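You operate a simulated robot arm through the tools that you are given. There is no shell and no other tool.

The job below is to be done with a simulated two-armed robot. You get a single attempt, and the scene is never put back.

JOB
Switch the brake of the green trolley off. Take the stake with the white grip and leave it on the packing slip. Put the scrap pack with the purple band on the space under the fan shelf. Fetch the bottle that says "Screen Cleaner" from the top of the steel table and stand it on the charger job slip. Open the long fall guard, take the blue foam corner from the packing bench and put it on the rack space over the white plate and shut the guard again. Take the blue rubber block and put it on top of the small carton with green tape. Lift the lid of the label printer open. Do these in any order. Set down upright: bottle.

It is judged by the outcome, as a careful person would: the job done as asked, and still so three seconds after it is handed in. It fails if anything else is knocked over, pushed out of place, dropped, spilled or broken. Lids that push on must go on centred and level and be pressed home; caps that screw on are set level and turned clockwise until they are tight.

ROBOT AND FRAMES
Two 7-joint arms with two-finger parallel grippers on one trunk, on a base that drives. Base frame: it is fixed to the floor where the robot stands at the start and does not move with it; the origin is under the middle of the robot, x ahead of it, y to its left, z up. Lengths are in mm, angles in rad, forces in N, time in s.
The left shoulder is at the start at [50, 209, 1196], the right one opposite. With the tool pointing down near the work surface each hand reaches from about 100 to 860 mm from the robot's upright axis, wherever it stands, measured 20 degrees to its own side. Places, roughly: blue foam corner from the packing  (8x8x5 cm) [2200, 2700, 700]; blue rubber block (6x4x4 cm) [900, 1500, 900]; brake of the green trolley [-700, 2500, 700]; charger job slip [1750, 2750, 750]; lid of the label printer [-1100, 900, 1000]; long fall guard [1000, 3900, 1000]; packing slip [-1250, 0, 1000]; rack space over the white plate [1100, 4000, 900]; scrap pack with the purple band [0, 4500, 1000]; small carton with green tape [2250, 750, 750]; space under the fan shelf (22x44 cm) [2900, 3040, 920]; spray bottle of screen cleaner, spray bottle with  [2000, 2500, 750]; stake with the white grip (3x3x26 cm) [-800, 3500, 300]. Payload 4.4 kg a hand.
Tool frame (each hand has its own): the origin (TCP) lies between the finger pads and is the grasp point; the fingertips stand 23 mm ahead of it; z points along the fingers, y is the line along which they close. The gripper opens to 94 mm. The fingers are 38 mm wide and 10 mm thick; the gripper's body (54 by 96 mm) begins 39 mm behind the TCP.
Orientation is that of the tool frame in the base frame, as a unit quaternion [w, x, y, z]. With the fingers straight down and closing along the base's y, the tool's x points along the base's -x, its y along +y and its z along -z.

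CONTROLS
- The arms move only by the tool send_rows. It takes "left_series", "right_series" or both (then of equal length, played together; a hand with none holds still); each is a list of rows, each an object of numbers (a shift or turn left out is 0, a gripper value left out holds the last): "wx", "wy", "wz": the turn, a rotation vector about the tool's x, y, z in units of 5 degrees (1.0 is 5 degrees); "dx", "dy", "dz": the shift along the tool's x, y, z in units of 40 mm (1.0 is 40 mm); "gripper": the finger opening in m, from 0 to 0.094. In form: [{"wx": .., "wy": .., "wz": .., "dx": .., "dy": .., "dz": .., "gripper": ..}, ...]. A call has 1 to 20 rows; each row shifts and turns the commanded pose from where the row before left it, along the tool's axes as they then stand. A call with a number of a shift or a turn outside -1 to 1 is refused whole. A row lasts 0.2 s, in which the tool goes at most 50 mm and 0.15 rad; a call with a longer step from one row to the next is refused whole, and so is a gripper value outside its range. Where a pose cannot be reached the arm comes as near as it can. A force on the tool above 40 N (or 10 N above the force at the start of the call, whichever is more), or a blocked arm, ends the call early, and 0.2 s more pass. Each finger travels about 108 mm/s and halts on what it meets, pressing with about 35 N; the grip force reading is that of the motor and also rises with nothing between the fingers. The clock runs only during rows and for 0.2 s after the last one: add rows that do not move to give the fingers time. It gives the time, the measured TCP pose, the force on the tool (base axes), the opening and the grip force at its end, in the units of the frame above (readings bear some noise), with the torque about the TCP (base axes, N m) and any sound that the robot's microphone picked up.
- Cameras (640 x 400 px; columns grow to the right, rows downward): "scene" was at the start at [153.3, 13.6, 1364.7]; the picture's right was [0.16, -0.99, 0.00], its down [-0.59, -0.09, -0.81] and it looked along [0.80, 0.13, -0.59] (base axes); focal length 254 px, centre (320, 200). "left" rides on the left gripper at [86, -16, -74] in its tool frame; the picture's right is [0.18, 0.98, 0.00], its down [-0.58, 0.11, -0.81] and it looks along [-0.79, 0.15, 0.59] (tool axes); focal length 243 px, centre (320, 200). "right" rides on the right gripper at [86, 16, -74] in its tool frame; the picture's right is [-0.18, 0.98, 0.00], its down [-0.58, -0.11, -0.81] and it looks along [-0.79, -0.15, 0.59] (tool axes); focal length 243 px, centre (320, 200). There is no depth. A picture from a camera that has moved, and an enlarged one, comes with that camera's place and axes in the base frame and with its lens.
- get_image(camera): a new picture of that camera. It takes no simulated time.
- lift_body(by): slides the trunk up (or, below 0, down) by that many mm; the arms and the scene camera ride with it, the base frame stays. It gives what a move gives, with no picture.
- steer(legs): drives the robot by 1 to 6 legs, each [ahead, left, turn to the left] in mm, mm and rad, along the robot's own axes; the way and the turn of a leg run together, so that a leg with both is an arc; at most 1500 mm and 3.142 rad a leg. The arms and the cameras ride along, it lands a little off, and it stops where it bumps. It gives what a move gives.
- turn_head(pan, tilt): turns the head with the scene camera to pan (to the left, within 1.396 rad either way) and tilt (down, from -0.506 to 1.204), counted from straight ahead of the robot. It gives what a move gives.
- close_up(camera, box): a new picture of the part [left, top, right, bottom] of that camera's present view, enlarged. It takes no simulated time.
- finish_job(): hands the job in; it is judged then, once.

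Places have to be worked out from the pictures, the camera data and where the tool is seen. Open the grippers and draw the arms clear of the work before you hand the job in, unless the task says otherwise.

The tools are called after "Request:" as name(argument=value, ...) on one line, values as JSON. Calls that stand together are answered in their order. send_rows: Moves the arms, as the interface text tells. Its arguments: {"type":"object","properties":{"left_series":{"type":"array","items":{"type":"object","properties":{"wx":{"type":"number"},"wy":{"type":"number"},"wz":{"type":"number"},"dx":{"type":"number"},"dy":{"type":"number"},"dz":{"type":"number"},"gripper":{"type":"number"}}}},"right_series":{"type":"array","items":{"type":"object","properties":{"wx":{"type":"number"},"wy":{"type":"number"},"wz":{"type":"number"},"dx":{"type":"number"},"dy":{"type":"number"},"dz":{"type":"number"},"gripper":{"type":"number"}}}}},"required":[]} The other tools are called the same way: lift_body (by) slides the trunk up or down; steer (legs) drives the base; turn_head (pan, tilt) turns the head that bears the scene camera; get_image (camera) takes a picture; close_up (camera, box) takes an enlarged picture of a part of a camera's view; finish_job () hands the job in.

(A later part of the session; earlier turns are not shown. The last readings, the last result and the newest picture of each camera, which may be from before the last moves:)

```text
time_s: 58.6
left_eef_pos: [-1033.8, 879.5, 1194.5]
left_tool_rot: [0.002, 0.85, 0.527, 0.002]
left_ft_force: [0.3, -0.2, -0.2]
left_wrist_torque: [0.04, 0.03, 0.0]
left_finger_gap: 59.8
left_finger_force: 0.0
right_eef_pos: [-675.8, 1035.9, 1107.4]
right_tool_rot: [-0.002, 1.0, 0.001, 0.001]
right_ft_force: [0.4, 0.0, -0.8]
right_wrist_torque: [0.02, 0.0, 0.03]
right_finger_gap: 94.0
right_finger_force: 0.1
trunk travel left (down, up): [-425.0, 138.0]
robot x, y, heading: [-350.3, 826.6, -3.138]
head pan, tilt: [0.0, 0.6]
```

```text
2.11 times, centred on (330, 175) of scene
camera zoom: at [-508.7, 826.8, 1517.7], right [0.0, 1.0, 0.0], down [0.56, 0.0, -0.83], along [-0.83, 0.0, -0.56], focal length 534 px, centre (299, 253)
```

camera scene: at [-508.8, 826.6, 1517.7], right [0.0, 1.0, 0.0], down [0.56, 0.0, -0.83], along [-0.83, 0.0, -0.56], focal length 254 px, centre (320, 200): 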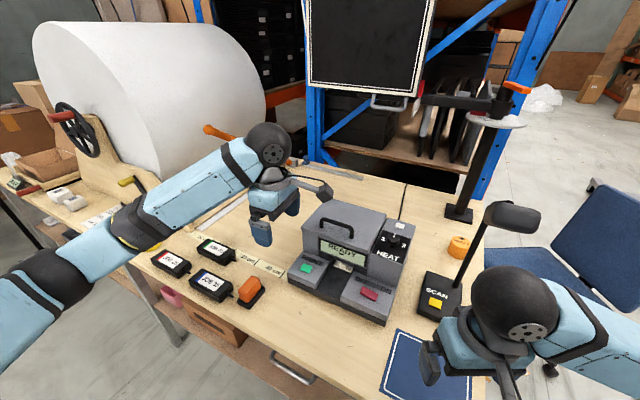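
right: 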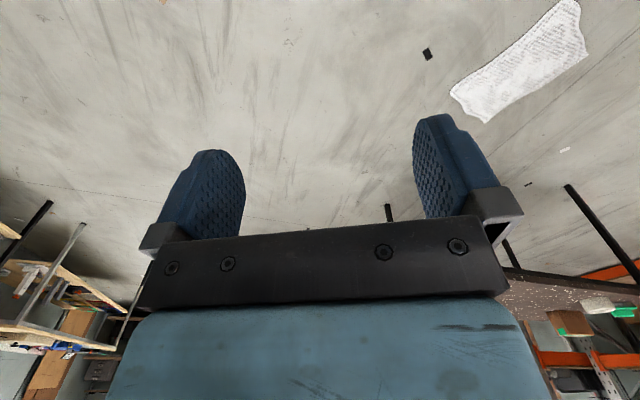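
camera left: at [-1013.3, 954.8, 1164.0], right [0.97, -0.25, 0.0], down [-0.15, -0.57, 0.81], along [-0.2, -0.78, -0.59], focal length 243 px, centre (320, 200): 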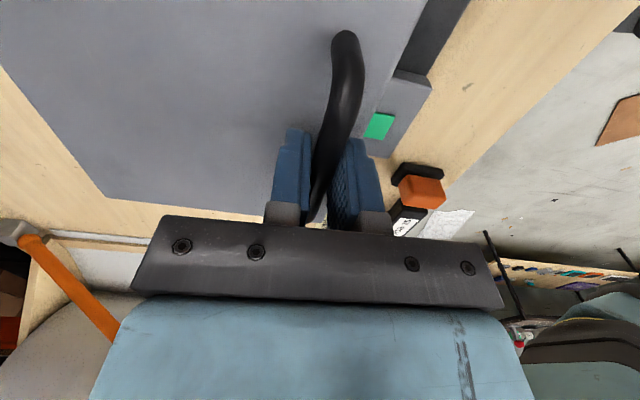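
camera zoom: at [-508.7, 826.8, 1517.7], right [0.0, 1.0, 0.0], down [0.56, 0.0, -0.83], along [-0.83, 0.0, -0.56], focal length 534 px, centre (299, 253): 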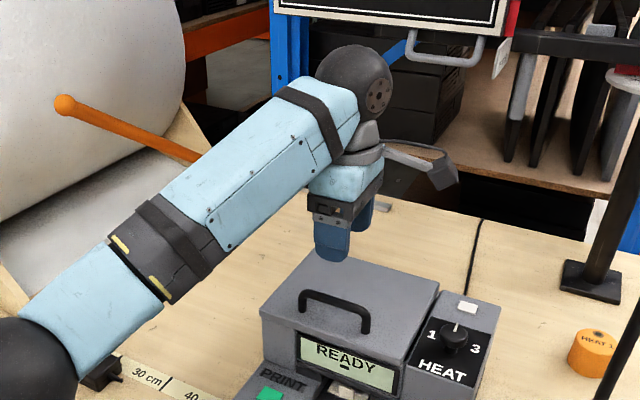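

Released cleanly with the lid shut. I pull the left hand back clear of the lamp arc and turn the base 0.47 rad clockwise to face the printer squarely.

Request:
send_rows(left_series=[{"dz": -1}, {"dz": -0.5}, {"dx": -0.17, "dy": 1}, {"dx": -0.17, "dy": 1}, {"dx": -0.17, "dy": 1}, {"dx": -0.17, "dy": 1}, {"dx": -0.17, "dy": 1}, {"dx": -0.17, "dy": 1}, {"dx": -0.17, "dy": 1}, {"dx": -0.17, "dy": 1}, {"dx": -0.17, "dy": 1}])

Request:
steer(legs=[[0, 0, -0.47]])

Request:
turn_head(pan=0.0, tilt=0.9)

Request:
get_image(camera="scene")

```text
time_s: 61.0
left_eef_pos: [-738.5, 658.8, 1255.4]
left_tool_rot: [0.001, 0.85, 0.527, 0.001]
left_ft_force: [0.0, 0.3, 0.1]
left_wrist_torque: [-0.01, 0.02, 0.0]
left_finger_gap: 59.9
left_finger_force: 0.0
right_eef_pos: [-675.1, 1035.1, 1107.3]
right_tool_rot: [-0.001, 1.0, 0.001, 0.002]
right_ft_force: [0.4, 0.2, 0.2]
right_wrist_torque: [0.02, -0.02, 0.02]
right_finger_gap: 93.7
right_finger_force: 0.0
trunk travel left (down, up): [-425.0, 138.0]
robot x, y, heading: [-351.6, 825.4, -3.145]
head pan, tilt: [0.0, 0.6]
```

```text
time_s: 62.7
left_eef_pos: [-771.6, 856.0, 1255.2]
left_tool_rot: [0.001, 0.95, 0.313, 0.001]
left_ft_force: [-0.3, 0.5, 0.3]
left_wrist_torque: [0.01, 0.0, -0.01]
left_finger_gap: 60.1
left_finger_force: 0.0
right_eef_pos: [-545.3, 1159.6, 1106.5]
right_tool_rot: [-0.001, 0.972, -0.235, 0.001]
right_ft_force: [-0.3, 0.3, -0.6]
right_wrist_torque: [-0.04, -0.06, 0.01]
right_finger_gap: 94.0
right_finger_force: 0.0
trunk travel left (down, up): [-425.0, 138.0]
robot x, y, heading: [-353.0, 827.2, 2.667]
head pan, tilt: [0.0, 0.6]
```

```text
time_s: 63.5
left_eef_pos: [-772.7, 856.8, 1256.1]
left_tool_rot: [0.001, 0.95, 0.312, 0.0]
left_ft_force: [0.7, -0.1, -0.2]
left_wrist_torque: [-0.04, 0.04, -0.01]
left_finger_gap: 60.2
left_finger_force: 0.2
right_eef_pos: [-544.7, 1160.8, 1106.7]
right_tool_rot: [-0.001, 0.972, -0.235, 0.001]
right_ft_force: [-1.4, 0.2, 0.2]
right_wrist_torque: [0.0, 0.02, -0.02]
right_finger_gap: 94.0
right_finger_force: 0.0
trunk travel left (down, up): [-425.0, 138.0]
robot x, y, heading: [-356.6, 823.2, 2.665]
head pan, tilt: [0.0, 0.901]
```

```text
taken
camera scene: at [-481.0, 891.6, 1492.9], right [0.46, 0.89, 0.0], down [0.7, -0.36, -0.62], along [-0.55, 0.28, -0.78], focal length 254 px, centre (320, 200)
```

scene: 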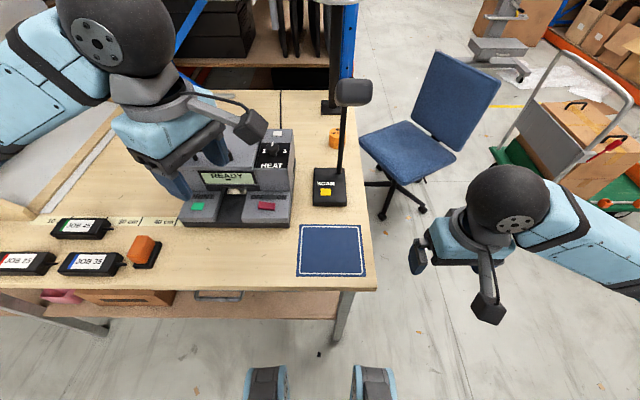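

The robot now squares with the bench (edge 345 mm ahead, base front ~265 mm). I creep 40 mm ahead for extra reach.

Request:
steer(legs=[[40, 0, 0]])

Request:
turn_head(pan=0.3, tilt=0.75)

Request:
get_image(camera="scene")

```text
time_s: 64.4
left_eef_pos: [-806.2, 873.9, 1255.9]
left_tool_rot: [0.002, 0.95, 0.312, 0.001]
left_ft_force: [0.0, -0.2, -0.1]
left_wrist_torque: [0.0, -0.05, -0.01]
left_finger_gap: 59.8
left_finger_force: 0.0
right_eef_pos: [-578.4, 1178.3, 1107.0]
right_tool_rot: [0.0, 0.972, -0.235, 0.0]
right_ft_force: [0.3, -0.8, 0.0]
right_wrist_torque: [-0.05, 0.01, -0.06]
right_finger_gap: 94.5
right_finger_force: 0.1
trunk travel left (down, up): [-425.0, 138.0]
robot x, y, heading: [-388.5, 841.1, 2.662]
head pan, tilt: [0.0, 0.901]
```

```text
time_s: 65.2
left_eef_pos: [-806.9, 874.1, 1256.0]
left_tool_rot: [0.002, 0.95, 0.313, 0.001]
left_ft_force: [1.0, 0.8, -0.2]
left_wrist_torque: [0.01, 0.0, 0.01]
left_finger_gap: 60.2
left_finger_force: 0.0
right_eef_pos: [-578.8, 1178.9, 1107.7]
right_tool_rot: [0.0, 0.972, -0.235, 0.001]
right_ft_force: [0.6, 0.6, 0.0]
right_wrist_torque: [0.0, -0.01, -0.02]
right_finger_gap: 93.9
right_finger_force: 0.0
trunk travel left (down, up): [-425.0, 138.0]
robot x, y, heading: [-388.2, 844.7, 2.667]
head pan, tilt: [0.3, 0.75]
```

```text
taken
camera scene: at [-529.8, 889.3, 1504.8], right [0.17, 0.98, 0.0], down [0.67, -0.12, -0.73], along [-0.72, 0.13, -0.68], focal length 254 px, centre (320, 200)
```

scene: 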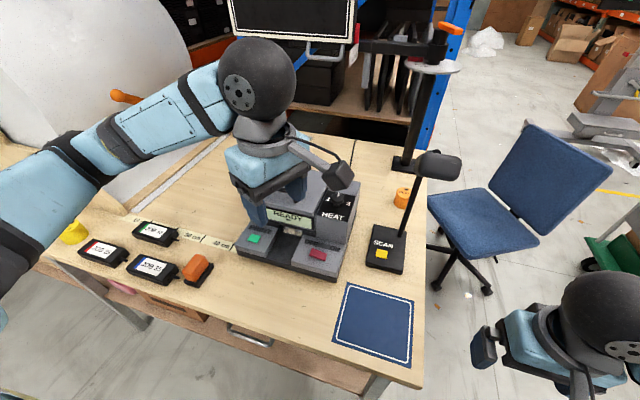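

Facing squarely. I rotate the left tool to the bar's direction and move over the handle again.

Request:
send_rows(left_series=[{"wz": -0.873}, {"wz": -0.873}, {"wz": -0.873}, {"wz": -0.873}, {"wz": -0.873}, {"wz": -0.873}, {"dx": -0.4425, "dy": -0.833}, {"dx": -0.4425, "dy": -0.833}, {"dx": -0.4425, "dy": -0.833}, {"dx": -0.4425, "dy": -0.833}, {"dx": -0.4425, "dy": -0.833}, {"dx": -0.4425, "dy": -0.833}, {"dz": 0.885}, {"dz": 0.885}, {"dz": 0.885}, {}])

Request:
get_image(camera="left")

Request:
close_up(camera="scene", box=[180, 100, 380, 260])

```text
time_s: 68.6
left_eef_pos: [-1035.5, 873.3, 1148.5]
left_tool_rot: [0.001, 0.854, 0.52, -0.001]
left_ft_force: [1.0, -0.6, 1.0]
left_wrist_torque: [-0.03, 0.03, 0.03]
left_finger_gap: 60.0
left_finger_force: 0.0
right_eef_pos: [-579.6, 1178.6, 1107.4]
right_tool_rot: [-0.001, 0.972, -0.235, 0.001]
right_ft_force: [0.3, -0.2, -1.1]
right_wrist_torque: [-0.02, 0.0, 0.03]
right_finger_gap: 94.1
right_finger_force: 0.0
trunk travel left (down, up): [-425.0, 138.0]
robot x, y, heading: [-391.2, 845.3, 2.666]
head pan, tilt: [0.3, 0.75]
```

```text
taken
camera left: at [-1010.7, 956.9, 1224.0], right [0.96, -0.29, 0.0], down [-0.17, -0.56, 0.81], along [-0.23, -0.77, -0.59], focal length 243 px, centre (320, 200)
```

left: 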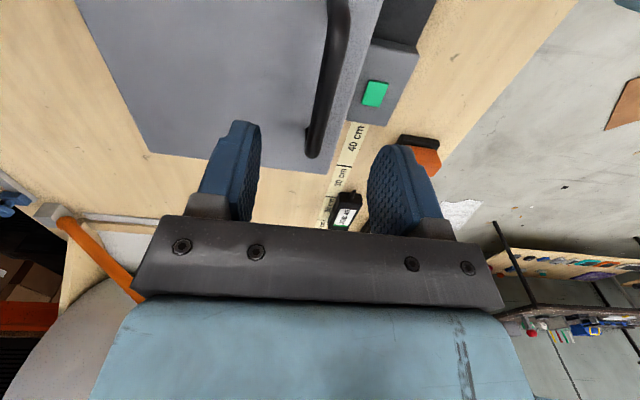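

```text
2.50 times, centred on (280, 180) of scene
camera zoom: at [-529.6, 889.5, 1504.9], right [0.17, 0.98, 0.0], down [0.67, -0.12, -0.73], along [-0.72, 0.13, -0.68], focal length 634 px, centre (420, 250)
```

zoom: 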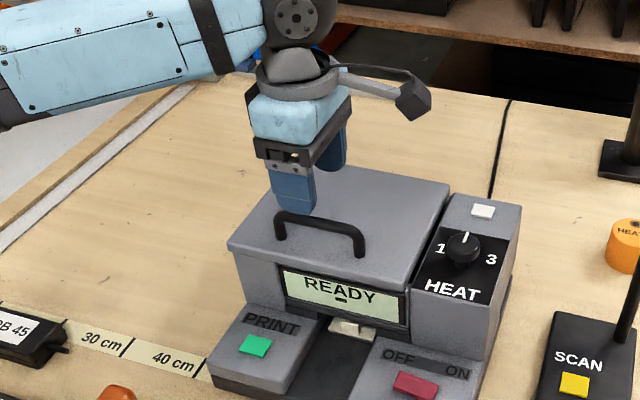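

Well centred on the bar; descend and grip.

Request:
send_rows(left_series=[{"dz": 0.73}, {"dz": 0.73}, {"gripper": 0.0}, {}, {}, {}])

Request:
send_rows(left_series=[{"dy": -0.085, "dz": -0.245}, {"dy": -0.085, "dz": -0.245}, {"dy": -0.15, "dz": -0.29}, {"dy": -0.15, "dz": -0.29}, {"dy": -0.2, "dz": -0.26}, {"dy": -0.2, "dz": -0.26}, {"dy": -0.24, "dz": -0.22}, {"dy": -0.24, "dz": -0.22}, {"dy": -0.27, "dz": -0.18}, {"dy": -0.28, "dz": -0.17}, {}])

```text
time_s: 70.0
left_eef_pos: [-1033.9, 872.4, 1089.3]
left_tool_rot: [0.003, 0.855, 0.518, 0.0]
left_ft_force: [3.7, -3.4, -0.8]
left_wrist_torque: [-0.55, 0.2, -1.14]
left_finger_gap: 11.7
left_finger_force: 45.3
right_eef_pos: [-577.8, 1178.1, 1107.1]
right_tool_rot: [-0.001, 0.972, -0.235, 0.0]
right_ft_force: [-0.5, 0.0, -0.2]
right_wrist_torque: [0.04, 0.01, 0.0]
right_finger_gap: 94.0
right_finger_force: 0.1
trunk travel left (down, up): [-425.0, 138.0]
robot x, y, heading: [-388.2, 848.6, 2.665]
head pan, tilt: [0.3, 0.75]
```

```text
time_s: 72.4
left_eef_pos: [-1100.7, 905.9, 1185.8]
left_tool_rot: [0.001, 0.854, 0.52, 0.001]
left_ft_force: [3.4, -2.7, 5.4]
left_wrist_torque: [0.45, -0.34, -1.77]
left_finger_gap: 11.7
left_finger_force: 45.2
right_eef_pos: [-578.8, 1177.7, 1107.9]
right_tool_rot: [-0.002, 0.972, -0.235, 0.001]
right_ft_force: [0.0, -0.7, 0.0]
right_wrist_torque: [0.02, 0.02, -0.01]
right_finger_gap: 94.0
right_finger_force: 0.1
trunk travel left (down, up): [-425.0, 138.0]
robot x, y, heading: [-387.5, 845.3, 2.664]
head pan, tilt: [0.3, 0.75]
```

Arc fits well with small forces. Continue with tilt.

Request:
send_rows(left_series=[{"wx": -1, "dy": -0.3, "dz": -0.14}, {"wx": -1, "dy": -0.298, "dz": -0.138}, {"wx": -1, "dy": -0.298, "dz": -0.138}, {"wx": -1, "dy": -0.298, "dz": -0.138}, {}])

Request:
close_up(camera="scene", box=[160, 60, 380, 260])

```text
time_s: 73.6
left_eef_pos: [-1142.9, 927.8, 1200.5]
left_tool_rot: [0.149, 0.841, 0.512, 0.091]
left_ft_force: [-1.1, -3.0, 8.0]
left_wrist_torque: [-0.03, 0.06, -1.86]
left_finger_gap: 11.7
left_finger_force: 45.2
right_eef_pos: [-578.9, 1177.5, 1107.3]
right_tool_rot: [-0.001, 0.972, -0.235, 0.0]
right_ft_force: [-0.4, -0.3, -0.3]
right_wrist_torque: [-0.03, 0.0, 0.0]
right_finger_gap: 93.8
right_finger_force: 0.0
trunk travel left (down, up): [-425.0, 138.0]
robot x, y, heading: [-388.1, 842.9, 2.668]
head pan, tilt: [0.3, 0.75]
```

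```text
2.00 times, centred on (270, 160) of scene
camera zoom: at [-529.2, 888.7, 1505.0], right [0.17, 0.98, 0.0], down [0.67, -0.12, -0.73], along [-0.72, 0.13, -0.68], focal length 507 px, centre (420, 280)
```

zoom: 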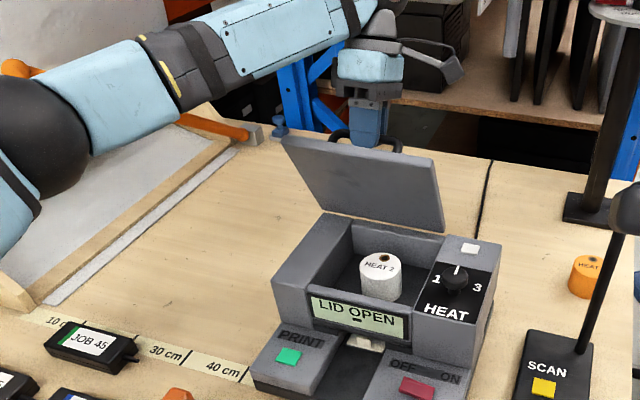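

Lid at ~67°, forces small. Three more 5° steps.

Request:
send_rows(left_series=[{"wx": -1, "dy": -0.297, "dz": -0.14}, {"wx": -1, "dy": -0.297, "dz": -0.14}, {"wx": -1, "dy": -0.297, "dz": -0.14}, {}])

Request:
close_up(camera="scene", box=[160, 40, 380, 240])

```text
time_s: 74.6
left_eef_pos: [-1179.8, 947.5, 1202.3]
left_tool_rot: [0.257, 0.815, 0.495, 0.156]
left_ft_force: [-6.0, -6.7, 12.6]
left_wrist_torque: [0.44, -0.12, -1.82]
left_finger_gap: 11.7
left_finger_force: 44.5
right_eef_pos: [-578.1, 1177.4, 1107.4]
right_tool_rot: [-0.001, 0.972, -0.236, 0.001]
right_ft_force: [-0.2, -0.3, 0.8]
right_wrist_torque: [0.0, 0.01, -0.01]
right_finger_gap: 93.8
right_finger_force: 0.1
trunk travel left (down, up): [-425.0, 138.0]
robot x, y, heading: [-385.5, 844.9, 2.665]
head pan, tilt: [0.3, 0.75]
```

```text
2.00 times, centred on (270, 140) of scene
camera zoom: at [-529.6, 887.4, 1505.0], right [0.17, 0.98, 0.0], down [0.67, -0.12, -0.73], along [-0.72, 0.13, -0.68], focal length 507 px, centre (420, 320)
```

zoom: 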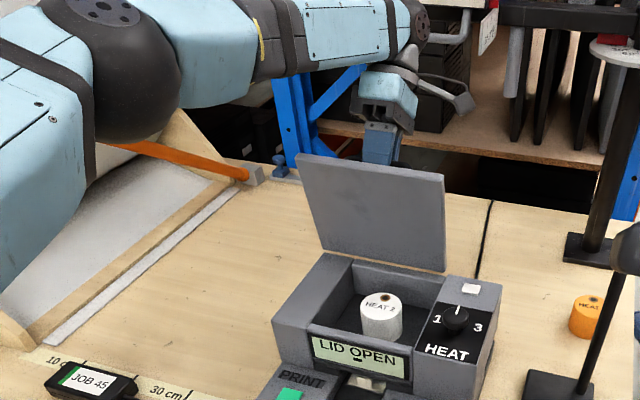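

Lid ~82°, still smooth. Four more steps to pass vertical.

Request:
send_rows(left_series=[{"wx": -0.6, "dy": -0.297, "dz": -0.15}, {"wx": -0.6, "dy": -0.297, "dz": -0.16}, {"wx": -0.6, "dy": -0.293, "dz": -0.16}, {}])

Request:
close_up(camera="scene", box=[160, 40, 380, 240])

```text
time_s: 75.2
left_eef_pos: [-1177.6, 946.9, 1201.2]
left_tool_rot: [0.289, 0.804, 0.488, 0.176]
left_ft_force: [2.4, 0.3, 14.8]
left_wrist_torque: [0.79, -0.75, -1.39]
left_finger_gap: 11.9
left_finger_force: 45.2
left hand out of reach, approached as far as the arm can: row 1, 2
right_eef_pos: [-578.0, 1177.7, 1107.1]
right_tool_rot: [0.0, 0.972, -0.236, 0.001]
right_ft_force: [0.2, -0.5, 0.5]
right_wrist_torque: [-0.01, 0.02, -0.01]
right_finger_gap: 93.8
right_finger_force: 0.1
trunk travel left (down, up): [-425.0, 138.0]
robot x, y, heading: [-387.9, 845.4, 2.67]
head pan, tilt: [0.3, 0.75]
stopped in row 2 (left hand): the force on the tool passed its limit at 48 N (the readings are from after the stop); the commanded pose is now the measured one
```

```text
2.00 times, centred on (270, 140) of scene
camera zoom: at [-529.1, 888.7, 1504.8], right [0.17, 0.98, 0.0], down [0.67, -0.12, -0.73], along [-0.72, 0.13, -0.68], focal length 507 px, centre (420, 320)
```

zoom: 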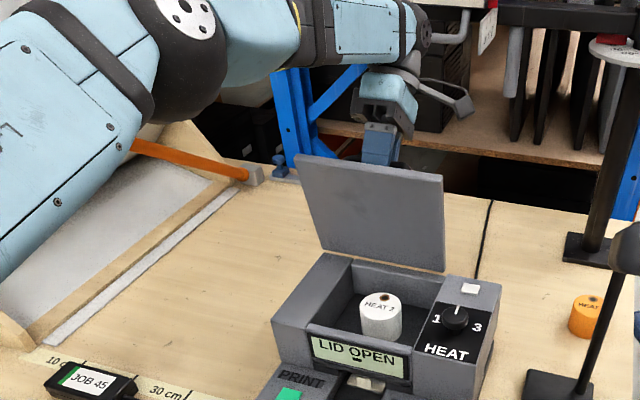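

At the reach limit because of the tilt. I take some tilt back out while carrying the lid further past vertical.

Request:
send_rows(left_series=[{"wx": 1}, {"wx": 1, "dy": -0.29, "dz": -0.13}, {"wx": 1, "dy": -0.31, "dz": -0.08}, {"wx": 0.5, "dy": -0.32, "dz": -0.03}, {}])

Request:
close_up(camera="scene", box=[160, 40, 380, 240])

```text
time_s: 76.4
left_eef_pos: [-1211.3, 965.7, 1191.3]
left_tool_rot: [0.162, 0.839, 0.51, 0.098]
left_ft_force: [-5.5, 7.1, 21.1]
left_wrist_torque: [1.45, -0.8, -1.15]
left_finger_gap: 12.1
left_finger_force: 44.9
right_eef_pos: [-577.8, 1179.0, 1106.5]
right_tool_rot: [-0.001, 0.972, -0.236, 0.001]
right_ft_force: [-0.4, 0.4, -0.2]
right_wrist_torque: [0.02, -0.02, 0.0]
right_finger_gap: 94.1
right_finger_force: 0.1
trunk travel left (down, up): [-425.0, 138.0]
robot x, y, heading: [-386.3, 841.2, 2.665]
head pan, tilt: [0.3, 0.75]
```

```text
2.00 times, centred on (270, 140) of scene
camera zoom: at [-528.2, 889.9, 1505.1], right [0.17, 0.98, 0.0], down [0.67, -0.12, -0.73], along [-0.72, 0.13, -0.68], focal length 507 px, centre (420, 320)
```

zoom: 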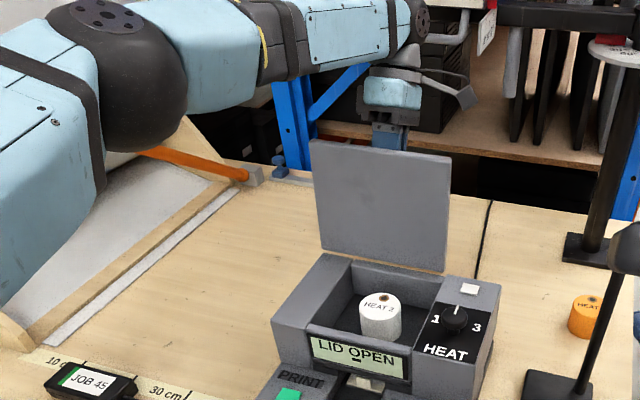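

Lid at ~97°, past vertical. I open just a little (the front finger sits between bar and lid) and withdraw along the tool axis.

Request:
send_rows(left_series=[{"gripper": 0.024}, {}, {"dz": -0.4}, {"dz": -0.6}, {"dz": -0.8}, {}])

Request:
close_up(camera="scene", box=[160, 20, 380, 220])

```text
time_s: 77.8
left_eef_pos: [-1226.9, 973.6, 1256.4]
left_tool_rot: [0.164, 0.839, 0.51, 0.1]
left_ft_force: [-0.5, -0.8, -0.3]
left_wrist_torque: [0.01, -0.02, -0.01]
left_finger_gap: 24.1
left_finger_force: 0.0
left hand out of reach, approached as far as the arm can: row 5
right_eef_pos: [-580.6, 1177.7, 1107.1]
right_tool_rot: [0.0, 0.972, -0.234, 0.002]
right_ft_force: [-0.1, 0.3, -0.3]
right_wrist_torque: [0.02, -0.04, 0.04]
right_finger_gap: 94.0
right_finger_force: 0.1
trunk travel left (down, up): [-425.0, 138.0]
robot x, y, heading: [-389.2, 844.6, 2.673]
head pan, tilt: [0.3, 0.75]
```

```text
2.00 times, centred on (270, 120) of scene
camera zoom: at [-531.4, 888.8, 1504.7], right [0.17, 0.99, 0.0], down [0.67, -0.12, -0.73], along [-0.72, 0.13, -0.68], focal length 507 px, centre (420, 360)
```

zoom: 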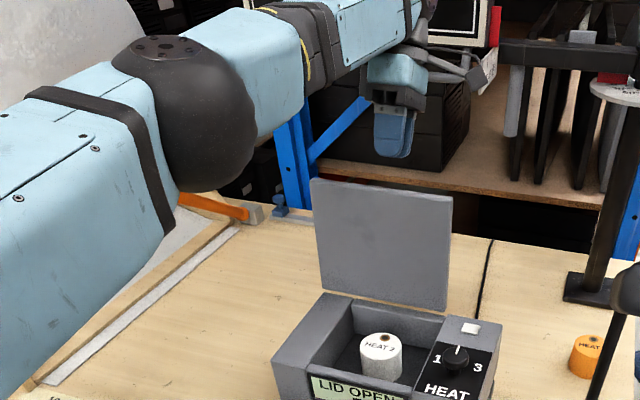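

The lid stays open and the hand is free. I lift the trunk 130 mm so the fingers clear the lid before drawing back over it.

Request:
lift_body(by=130)

Request:
send_rows(left_series=[{"dy": 1}, {"dy": 1}, {"dy": 1, "wx": 1}, {"dy": 1, "wx": 1}, {"dy": 1, "wx": 1}, {"dy": 1, "wx": 1}, {"dy": 1}, {"dy": 1}, {"dy": 1}, {"dy": 1}, {"dy": 1}, {}])

Request:
get_image(camera="scene")

```text
time_s: 79.4
left_eef_pos: [-1226.7, 975.1, 1387.5]
left_tool_rot: [0.164, 0.839, 0.51, 0.1]
left_ft_force: [1.2, -0.5, 0.5]
left_wrist_torque: [0.03, 0.01, -0.01]
left_finger_gap: 24.0
left_finger_force: 0.1
right_eef_pos: [-579.7, 1178.4, 1236.6]
right_tool_rot: [0.0, 0.972, -0.235, 0.001]
right_ft_force: [0.0, -0.2, -0.2]
right_wrist_torque: [-0.02, 0.01, 0.0]
right_finger_gap: 93.9
right_finger_force: 0.1
trunk travel left (down, up): [-555.0, 8.0]
robot x, y, heading: [-389.9, 845.4, 2.668]
head pan, tilt: [0.3, 0.75]
```

```text
time_s: 82.0
left_eef_pos: [-846.5, 776.2, 1464.3]
left_tool_rot: [0.016, 0.854, 0.52, 0.011]
left_ft_force: [-0.2, 0.3, -0.5]
left_wrist_torque: [-0.05, -0.02, 0.0]
left_finger_gap: 23.9
left_finger_force: 0.0
right_eef_pos: [-580.1, 1178.1, 1237.2]
right_tool_rot: [-0.001, 0.972, -0.234, 0.001]
right_ft_force: [0.0, 0.1, -0.3]
right_wrist_torque: [-0.04, -0.01, -0.01]
right_finger_gap: 94.2
right_finger_force: 0.1
trunk travel left (down, up): [-555.0, 8.0]
robot x, y, heading: [-384.5, 846.4, 2.672]
head pan, tilt: [0.3, 0.75]
```

```text
taken
camera scene: at [-531.3, 889.9, 1634.7], right [0.17, 0.98, 0.0], down [0.67, -0.12, -0.73], along [-0.72, 0.13, -0.68], focal length 254 px, centre (320, 200)
```

scene: 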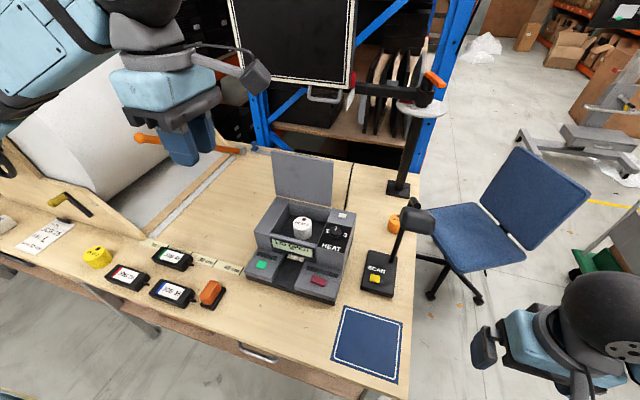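

The printer lid stands open. Next, restore the left hand's neutral turn and look toward the trolley.

Request:
send_rows(left_series=[{"wz": 1}, {"wz": 1}, {"wz": 1}, {"wz": 1}, {"wz": 1}, {"wz": 1}, {"wz": 1}, {"wz": 1}, {"wz": 1}, {"wz": 1}, {"wz": 1}, {"wz": 1}, {"wz": 1}, {"wz": 1}, {"wz": 1}, {"wz": 1}, {"wz": 1}, {"wz": 1}])

Request:
turn_head(pan=-0.85, tilt=0.5)

Request:
get_image(camera="scene")

Request:
close_up(camera="scene", box=[220, 40, 460, 240])

```text
time_s: 85.8
left_eef_pos: [-846.1, 778.2, 1466.0]
left_tool_rot: [0.004, 0.971, -0.238, 0.017]
left_ft_force: [0.4, -0.4, -0.2]
left_wrist_torque: [0.0, 0.0, 0.01]
left_finger_gap: 23.9
left_finger_force: 0.0
right_eef_pos: [-580.1, 1178.1, 1236.6]
right_tool_rot: [-0.001, 0.972, -0.234, 0.001]
right_ft_force: [0.2, 0.4, 0.3]
right_wrist_torque: [0.01, 0.0, 0.06]
right_finger_gap: 94.1
right_finger_force: 0.0
trunk travel left (down, up): [-555.0, 8.0]
robot x, y, heading: [-391.0, 845.8, 2.665]
head pan, tilt: [0.3, 0.75]
```

```text
time_s: 87.2
left_eef_pos: [-847.3, 779.3, 1465.0]
left_tool_rot: [0.004, 0.971, -0.236, 0.018]
left_ft_force: [-0.2, 0.2, -0.6]
left_wrist_torque: [-0.01, -0.02, -0.01]
left_finger_gap: 24.1
left_finger_force: 0.0
right_eef_pos: [-579.4, 1177.7, 1236.5]
right_tool_rot: [-0.001, 0.972, -0.235, 0.001]
right_ft_force: [-0.4, -0.1, 0.8]
right_wrist_torque: [0.02, -0.02, 0.04]
right_finger_gap: 94.2
right_finger_force: 0.0
trunk travel left (down, up): [-555.0, 8.0]
robot x, y, heading: [-388.8, 843.9, 2.67]
head pan, tilt: [-0.85, 0.499]
```

```text
taken
camera scene: at [-471.2, 963.2, 1656.7], right [0.97, 0.25, 0.0], down [0.12, -0.46, -0.88], along [-0.22, 0.85, -0.48], focal length 254 px, centre (320, 200)
```

scene: 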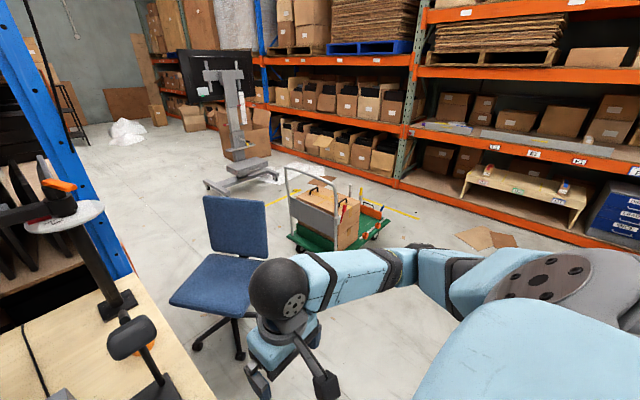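

```text
2.00 times, centred on (340, 140) of scene
camera zoom: at [-471.2, 963.2, 1656.7], right [0.97, 0.25, 0.0], down [0.12, -0.46, -0.88], along [-0.22, 0.85, -0.48], focal length 507 px, centre (280, 320)
```

zoom: 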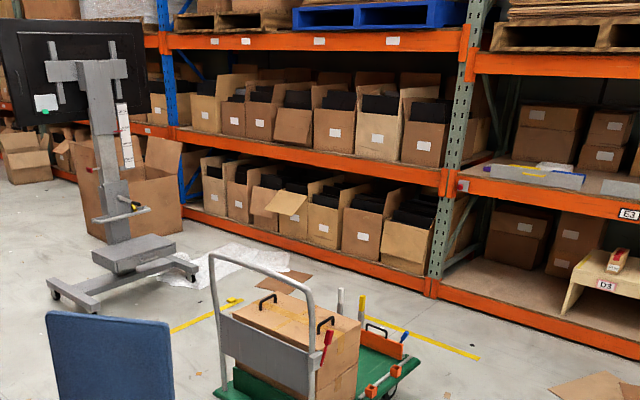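

The red lever on the trolley's handle post triangulates to about (-705, 2516, 700), and the stakes stand in a holder on the trolley. I retract the left hand, lower the trunk and drive round to the trolley.

Request:
send_rows(left_series=[{"dx": 1, "wy": 0.2}, {"dx": 1}, {"dx": 1}, {"dx": 1}, {"dx": 0.5}])

Request:
lift_body(by=-280)

Request:
steer(legs=[[0, -250, 0], [0, 0, -1.096]])

Request:
turn_head(pan=0.1, tilt=0.5)

Request:
get_image(camera="scene")

```text
time_s: 88.3
left_eef_pos: [-730.7, 722.5, 1518.6]
left_tool_rot: [0.007, 0.971, -0.236, 0.027]
left_ft_force: [0.4, -0.2, -0.2]
left_wrist_torque: [0.0, -0.02, 0.0]
left_finger_gap: 24.0
left_finger_force: 0.0
left hand out of reach, approached as far as the arm can: row 3, 4, 5
right_eef_pos: [-579.1, 1178.0, 1236.3]
right_tool_rot: [-0.001, 0.972, -0.234, 0.001]
right_ft_force: [-0.3, -0.2, 0.5]
right_wrist_torque: [-0.02, 0.04, 0.03]
right_finger_gap: 93.9
right_finger_force: 0.0
trunk travel left (down, up): [-555.0, 8.0]
robot x, y, heading: [-389.6, 843.4, 2.667]
head pan, tilt: [-0.85, 0.499]
```

```text
time_s: 91.2
left_eef_pos: [-731.3, 723.0, 1239.6]
left_tool_rot: [0.007, 0.971, -0.237, 0.028]
left_ft_force: [1.0, -0.2, 0.3]
left_wrist_torque: [-0.01, 0.04, -0.02]
left_finger_gap: 23.8
left_finger_force: 0.0
right_eef_pos: [-580.7, 1178.0, 956.4]
right_tool_rot: [-0.001, 0.972, -0.234, 0.002]
right_ft_force: [-0.4, -0.5, 0.5]
right_wrist_torque: [0.0, 0.02, 0.0]
right_finger_gap: 93.9
right_finger_force: 0.1
trunk travel left (down, up): [-275.0, 288.0]
robot x, y, heading: [-387.8, 846.5, 2.671]
head pan, tilt: [-0.85, 0.499]
```

```text
time_s: 95.6
left_eef_pos: [-626.7, 1141.1, 1240.8]
left_tool_rot: [0.007, 0.864, -0.502, 0.017]
left_ft_force: [0.0, 0.3, -0.5]
left_wrist_torque: [-0.01, 0.01, 0.03]
left_finger_gap: 24.3
left_finger_force: 0.1
right_eef_pos: [-247.5, 1443.9, 960.7]
right_tool_rot: [-0.004, 0.863, -0.505, -0.001]
right_ft_force: [0.2, -0.4, 0.6]
right_wrist_torque: [-0.02, -0.06, 0.02]
right_finger_gap: 94.0
right_finger_force: 0.1
trunk travel left (down, up): [-275.0, 288.0]
robot x, y, heading: [-271.5, 1065.0, 2.085]
head pan, tilt: [-0.85, 0.499]
stopped in leg 2: the robot was blocked; the commanded pose is now the measured one
```

```text
time_s: 96.9
left_eef_pos: [-628.1, 1141.0, 1241.0]
left_tool_rot: [0.007, 0.863, -0.504, 0.016]
left_ft_force: [-0.1, 0.3, 0.3]
left_wrist_torque: [0.0, 0.05, 0.02]
left_finger_gap: 23.9
left_finger_force: 0.1
right_eef_pos: [-246.9, 1441.9, 960.3]
right_tool_rot: [-0.005, 0.862, -0.507, -0.001]
right_ft_force: [-0.3, -0.5, 0.8]
right_wrist_torque: [0.01, 0.01, -0.01]
right_finger_gap: 94.0
right_finger_force: 0.0
trunk travel left (down, up): [-275.0, 288.0]
robot x, y, heading: [-276.4, 1065.8, 2.075]
head pan, tilt: [0.099, 0.499]
```

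```text
taken
camera scene: at [-357.9, 1186.1, 1378.5], right [0.82, 0.57, 0.01], down [0.27, -0.38, -0.88], along [-0.5, 0.73, -0.47], focal length 254 px, centre (320, 200)
```

scene: 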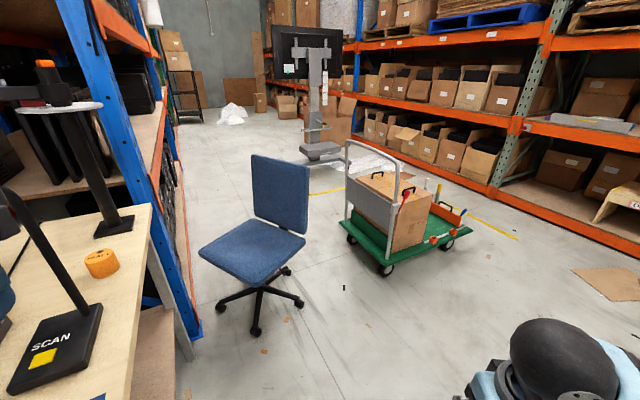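

The turn was blocked; I look both sides to see what I touch.

Request:
turn_head(pan=-1.39, tilt=0.9)

Request:
get_image(camera="scene")

Request:
get_image(camera="right")

Request:
turn_head(pan=1.39, tilt=0.9)

Request:
get_image(camera="scene")

```text
time_s: 98.5
left_eef_pos: [-628.2, 1142.1, 1241.2]
left_tool_rot: [0.006, 0.864, -0.503, 0.016]
left_ft_force: [0.2, -0.3, -1.1]
left_wrist_torque: [-0.02, 0.0, 0.03]
left_finger_gap: 24.1
left_finger_force: 0.1
right_eef_pos: [-248.5, 1441.9, 961.8]
right_tool_rot: [-0.004, 0.862, -0.507, -0.003]
right_ft_force: [-0.5, -1.1, -0.4]
right_wrist_torque: [-0.01, -0.01, 0.01]
right_finger_gap: 94.0
right_finger_force: 0.0
trunk travel left (down, up): [-275.0, 288.0]
robot x, y, heading: [-275.6, 1066.5, 2.072]
head pan, tilt: [-1.389, 0.901]
```

```text
taken
camera scene: at [-247.7, 1159.9, 1344.2], right [0.64, -0.77, -0.01], down [-0.6, -0.49, -0.63], along [0.48, 0.41, -0.78], focal length 254 px, centre (320, 200)
```

scene: 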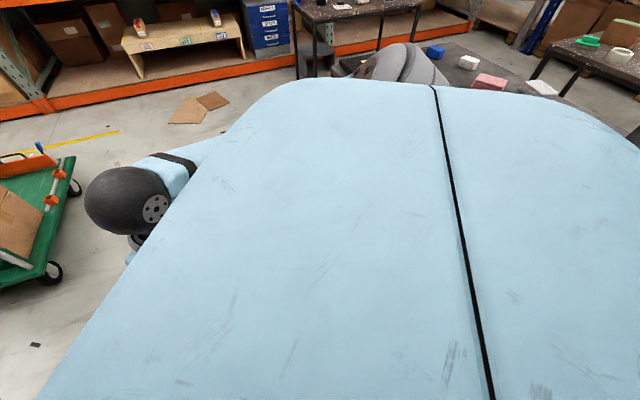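

```text
taken
camera right: at [-220.1, 1358.3, 1034.7], right [-0.95, -0.32, 0.0], down [-0.19, 0.55, 0.81], along [-0.26, 0.77, -0.58], focal length 243 px, centre (320, 200)
```

right: 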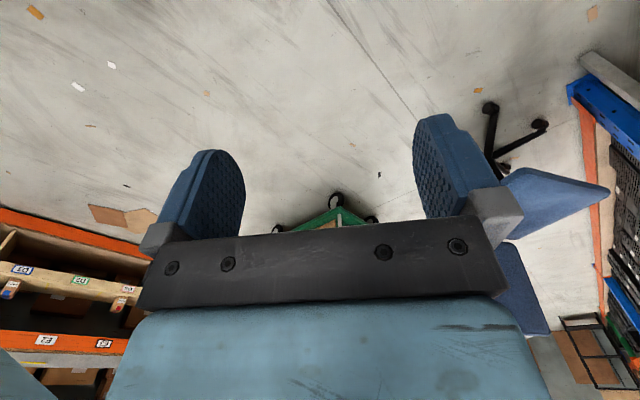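

```text
time_s: 100.9
left_eef_pos: [-627.6, 1139.6, 1241.9]
left_tool_rot: [0.007, 0.863, -0.504, 0.017]
left_ft_force: [-0.5, 0.6, -0.5]
left_wrist_torque: [0.0, -0.01, -0.02]
left_finger_gap: 23.9
left_finger_force: 0.1
right_eef_pos: [-246.7, 1441.8, 961.1]
right_tool_rot: [-0.005, 0.861, -0.508, -0.002]
right_ft_force: [1.8, 0.5, 0.3]
right_wrist_torque: [-0.02, 0.02, 0.02]
right_finger_gap: 94.0
right_finger_force: 0.0
trunk travel left (down, up): [-275.0, 288.0]
robot x, y, heading: [-274.5, 1066.5, 2.079]
head pan, tilt: [1.389, 0.901]
```

```text
taken
camera scene: at [-377.1, 1087.6, 1343.5], right [-0.32, 0.95, 0.01], down [0.74, 0.26, -0.62], along [-0.59, -0.19, -0.79], focal length 254 px, centre (320, 200)
```

scene: 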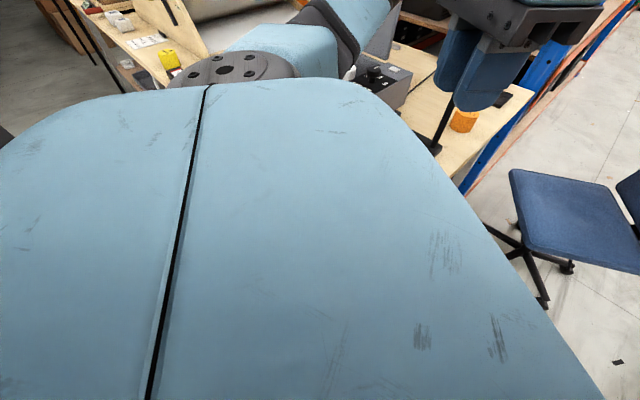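

No contact force on either hand; most likely my right elbow met the dark table. I back the turn off a little, raise the trunk so elbows clear the table, and retry.

Request:
steer(legs=[[0, 0, 0.15]])

Request:
lift_body(by=280)

Request:
turn_head(pan=-1.39, tilt=1.1)

Request:
get_image(camera="scene")

```text
time_s: 102.0
left_eef_pos: [-637.1, 1097.5, 1239.5]
left_tool_rot: [0.01, 0.899, -0.438, 0.021]
left_ft_force: [-0.4, -0.3, -0.2]
left_wrist_torque: [-0.01, -0.01, -0.02]
left_finger_gap: 24.3
left_finger_force: 0.0
right_eef_pos: [-306.6, 1449.0, 957.5]
right_tool_rot: [-0.001, 0.898, -0.44, 0.0]
right_ft_force: [0.6, -0.1, 1.0]
right_wrist_torque: [0.02, 0.0, -0.02]
right_finger_gap: 94.0
right_finger_force: 0.0
trunk travel left (down, up): [-275.0, 288.0]
robot x, y, heading: [-269.4, 1066.1, 2.233]
head pan, tilt: [1.389, 0.901]
```

```text
time_s: 104.8
left_eef_pos: [-637.8, 1098.1, 1520.4]
left_tool_rot: [0.01, 0.899, -0.438, 0.022]
left_ft_force: [-0.3, 0.4, 0.4]
left_wrist_torque: [-0.02, -0.02, 0.03]
left_finger_gap: 24.2
left_finger_force: 0.1
right_eef_pos: [-305.9, 1450.0, 1236.5]
right_tool_rot: [0.0, 0.897, -0.441, 0.001]
right_ft_force: [0.7, -0.8, 0.7]
right_wrist_torque: [0.0, 0.01, -0.04]
right_finger_gap: 93.9
right_finger_force: 0.1
trunk travel left (down, up): [-555.0, 8.0]
robot x, y, heading: [-273.2, 1067.9, 2.226]
head pan, tilt: [1.389, 0.901]
```

```text
time_s: 107.2
left_eef_pos: [-638.0, 1097.6, 1519.0]
left_tool_rot: [0.01, 0.899, -0.437, 0.021]
left_ft_force: [-0.1, -0.4, -0.4]
left_wrist_torque: [-0.04, 0.0, -0.01]
left_finger_gap: 24.1
left_finger_force: 0.1
right_eef_pos: [-305.9, 1449.7, 1236.9]
right_tool_rot: [0.0, 0.897, -0.441, 0.001]
right_ft_force: [1.0, 0.3, -0.1]
right_wrist_torque: [0.02, 0.02, 0.02]
right_finger_gap: 94.1
right_finger_force: 0.0
trunk travel left (down, up): [-555.0, 8.0]
robot x, y, heading: [-274.7, 1063.0, 2.233]
head pan, tilt: [-1.389, 1.1]
```

```text
taken
camera scene: at [-273.7, 1166.0, 1609.0], right [0.75, -0.67, 0.0], down [-0.59, -0.66, -0.45], along [0.3, 0.34, -0.89], focal length 254 px, centre (320, 200)
```

scene: 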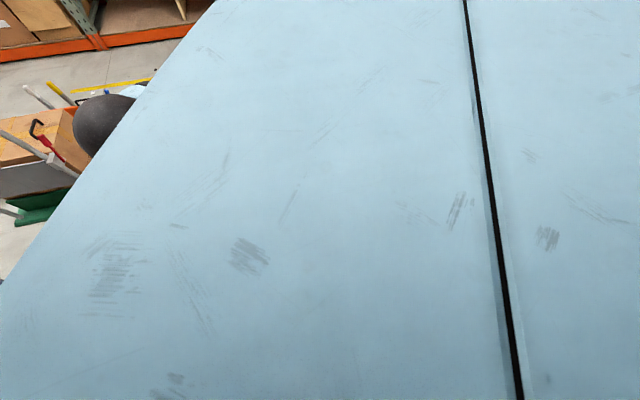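

I drive straight along +y out of the gap first, then turn to face the trolley.

Request:
steer(legs=[[316, -244, 0], [0, 0, -0.4]])

Request:
turn_head(pan=-1.2, tilt=0.6)

Request:
get_image(camera="scene")

Request:
turn_head(pan=0.2, tilt=0.6)

Request:
get_image(camera="scene")

```text
time_s: 111.2
left_eef_pos: [-594.2, 1638.1, 1520.1]
left_tool_rot: [0.014, 0.794, -0.608, 0.018]
left_ft_force: [1.1, 0.1, -0.2]
left_wrist_torque: [0.0, 0.03, -0.03]
left_finger_gap: 24.1
left_finger_force: 0.1
right_eef_pos: [-150.6, 1830.9, 1236.3]
right_tool_rot: [-0.001, 0.792, -0.611, 0.001]
right_ft_force: [-0.5, 0.0, -0.6]
right_wrist_torque: [0.0, -0.03, -0.02]
right_finger_gap: 94.0
right_finger_force: 0.0
trunk travel left (down, up): [-555.0, 8.0]
robot x, y, heading: [-272.1, 1466.6, 1.83]
head pan, tilt: [-1.389, 1.1]
```

```text
time_s: 112.1
left_eef_pos: [-593.1, 1637.1, 1518.1]
left_tool_rot: [0.015, 0.794, -0.607, 0.018]
left_ft_force: [0.5, 0.3, -0.5]
left_wrist_torque: [-0.01, -0.02, 0.02]
left_finger_gap: 24.2
left_finger_force: 0.0
right_eef_pos: [-151.5, 1831.2, 1237.2]
right_tool_rot: [-0.001, 0.792, -0.611, 0.001]
right_ft_force: [-0.2, 0.2, -0.6]
right_wrist_torque: [-0.02, 0.04, 0.03]
right_finger_gap: 93.9
right_finger_force: 0.0
trunk travel left (down, up): [-555.0, 8.0]
robot x, y, heading: [-271.6, 1465.1, 1.827]
head pan, tilt: [-1.201, 0.6]
```

```text
taken
camera scene: at [-217.4, 1582.5, 1647.6], right [0.59, -0.81, 0.0], down [-0.46, -0.33, -0.82], along [0.67, 0.48, -0.57], focal length 254 px, centre (320, 200)
```

scene: 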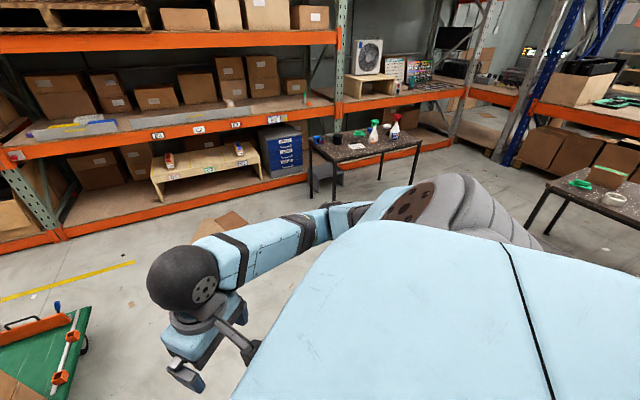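

```text
time_s: 113.7
left_eef_pos: [-592.1, 1638.0, 1520.7]
left_tool_rot: [0.015, 0.793, -0.608, 0.019]
left_ft_force: [-0.3, 0.2, -0.3]
left_wrist_torque: [0.0, 0.01, 0.02]
left_finger_gap: 24.0
left_finger_force: 0.1
right_eef_pos: [-150.3, 1832.3, 1236.7]
right_tool_rot: [0.0, 0.792, -0.611, 0.001]
right_ft_force: [-1.3, 0.5, -0.8]
right_wrist_torque: [0.05, -0.01, -0.01]
right_finger_gap: 93.9
right_finger_force: 0.0
trunk travel left (down, up): [-555.0, 8.0]
robot x, y, heading: [-269.1, 1469.1, 1.832]
head pan, tilt: [0.201, 0.6]
```

```text
taken
camera scene: at [-327.9, 1610.1, 1647.7], right [0.9, 0.44, 0.0], down [0.25, -0.51, -0.83], along [-0.36, 0.74, -0.56], focal length 254 px, centre (320, 200)
```

scene: 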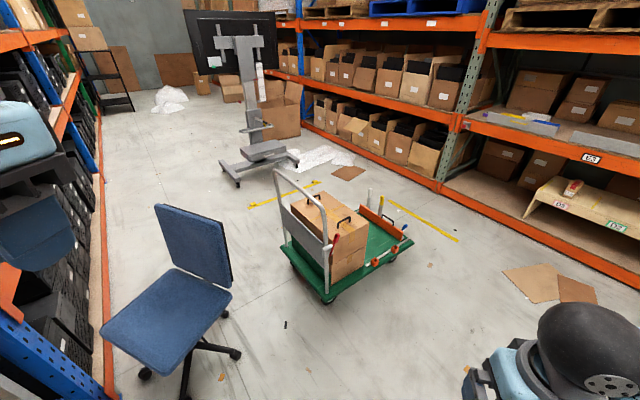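

Good view of the trolley; zoom in.

Request:
close_up(camera="scene", box=[260, 150, 430, 310])

```text
2.50 times, centred on (345, 230) of scene
camera zoom: at [-327.9, 1610.1, 1647.7], right [0.9, 0.44, 0.0], down [0.25, -0.51, -0.83], along [-0.36, 0.74, -0.56], focal length 634 px, centre (258, 125)
```

zoom: 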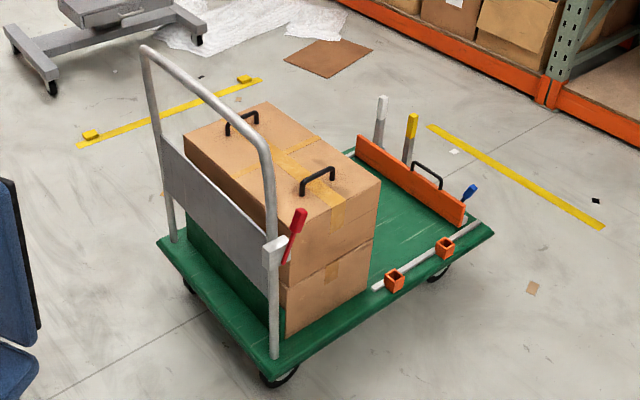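

The red lever on the right handle post and the white-topped stake at the far end are clear. I drive closer to inspect the brake lever.

Request:
steer(legs=[[480, 0, 0]])

Request:
turn_head(pan=0.2, tilt=0.85)

Request:
get_image(camera="scene")

Request:
close_up(camera="scene", box=[220, 120, 380, 280])

```text
time_s: 116.5
left_eef_pos: [-712.4, 2104.4, 1520.2]
left_tool_rot: [0.014, 0.792, -0.611, 0.018]
left_ft_force: [0.1, 0.2, 0.2]
left_wrist_torque: [0.01, 0.01, -0.02]
left_finger_gap: 24.1
left_finger_force: 0.1
right_eef_pos: [-268.5, 2295.1, 1237.8]
right_tool_rot: [-0.001, 0.79, -0.614, 0.001]
right_ft_force: [-0.7, -0.2, 0.7]
right_wrist_torque: [-0.02, 0.01, -0.02]
right_finger_gap: 93.9
right_finger_force: 0.0
trunk travel left (down, up): [-555.0, 8.0]
robot x, y, heading: [-391.2, 1932.3, 1.824]
head pan, tilt: [0.201, 0.6]
```

```text
time_s: 117.3
left_eef_pos: [-712.6, 2105.3, 1519.8]
left_tool_rot: [0.015, 0.791, -0.611, 0.019]
left_ft_force: [0.0, -0.2, -0.5]
left_wrist_torque: [0.02, 0.02, 0.01]
left_finger_gap: 23.9
left_finger_force: 0.1
right_eef_pos: [-268.6, 2296.5, 1237.0]
right_tool_rot: [0.001, 0.789, -0.614, 0.002]
right_ft_force: [-0.3, 0.6, -0.7]
right_wrist_torque: [0.0, 0.02, 0.02]
right_finger_gap: 94.1
right_finger_force: 0.0
trunk travel left (down, up): [-555.0, 8.0]
robot x, y, heading: [-388.0, 1937.1, 1.82]
head pan, tilt: [0.201, 0.85]
```

```text
taken
camera scene: at [-443.3, 2067.5, 1626.8], right [0.9, 0.44, 0.0], down [0.33, -0.68, -0.66], along [-0.29, 0.59, -0.75], focal length 254 px, centre (320, 200)
```

scene: 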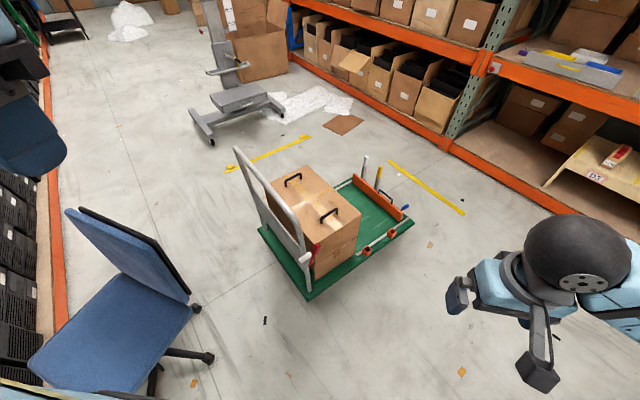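

```text
2.50 times, centred on (300, 200) of scene
camera zoom: at [-443.3, 2067.5, 1626.8], right [0.9, 0.44, 0.0], down [0.33, -0.68, -0.66], along [-0.29, 0.59, -0.75], focal length 634 px, centre (370, 200)
```

zoom: 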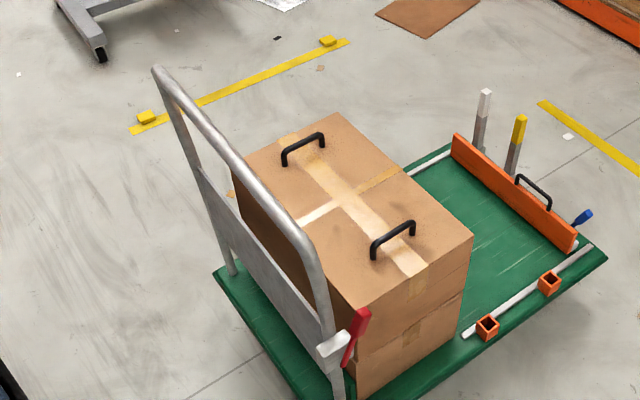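

I lower the trunk for a level look at the lever and zoom in.

Request:
lift_body(by=-420)

Request:
turn_head(pan=0.25, tilt=0.6)

Request:
get_image(camera="scene")

Request:
close_up(camera="scene", box=[270, 160, 390, 280])

```text
refused: -420 is not a number from -400 to 400
```

```text
time_s: 118.1
left_eef_pos: [-712.3, 2105.7, 1520.1]
left_tool_rot: [0.015, 0.791, -0.612, 0.019]
left_ft_force: [0.2, -0.2, -0.2]
left_wrist_torque: [0.0, -0.01, -0.01]
left_finger_gap: 24.0
left_finger_force: 0.1
right_eef_pos: [-267.8, 2295.2, 1236.7]
right_tool_rot: [0.0, 0.789, -0.614, 0.001]
right_ft_force: [-0.5, 0.2, 1.0]
right_wrist_torque: [-0.03, -0.04, 0.01]
right_finger_gap: 94.1
right_finger_force: 0.1
trunk travel left (down, up): [-555.0, 8.0]
robot x, y, heading: [-390.5, 1932.0, 1.82]
head pan, tilt: [0.25, 0.6]
```

```text
taken
camera scene: at [-451.4, 2073.9, 1647.6], right [0.88, 0.48, 0.0], down [0.27, -0.5, -0.82], along [-0.39, 0.72, -0.57], focal length 254 px, centre (320, 200)
```

scene: 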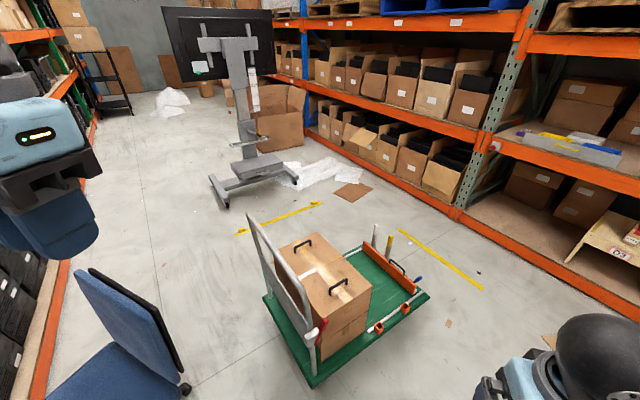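

```text
3.33 times, centred on (330, 220) of scene
camera zoom: at [-451.4, 2073.9, 1647.6], right [0.88, 0.48, 0.0], down [0.27, -0.5, -0.82], along [-0.39, 0.72, -0.57], focal length 845 px, centre (287, 133)
```

zoom: 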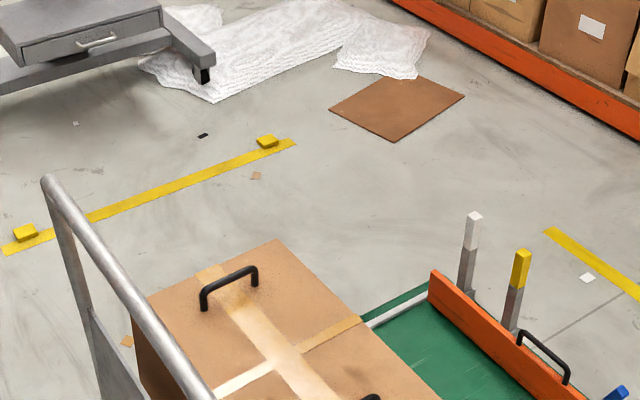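

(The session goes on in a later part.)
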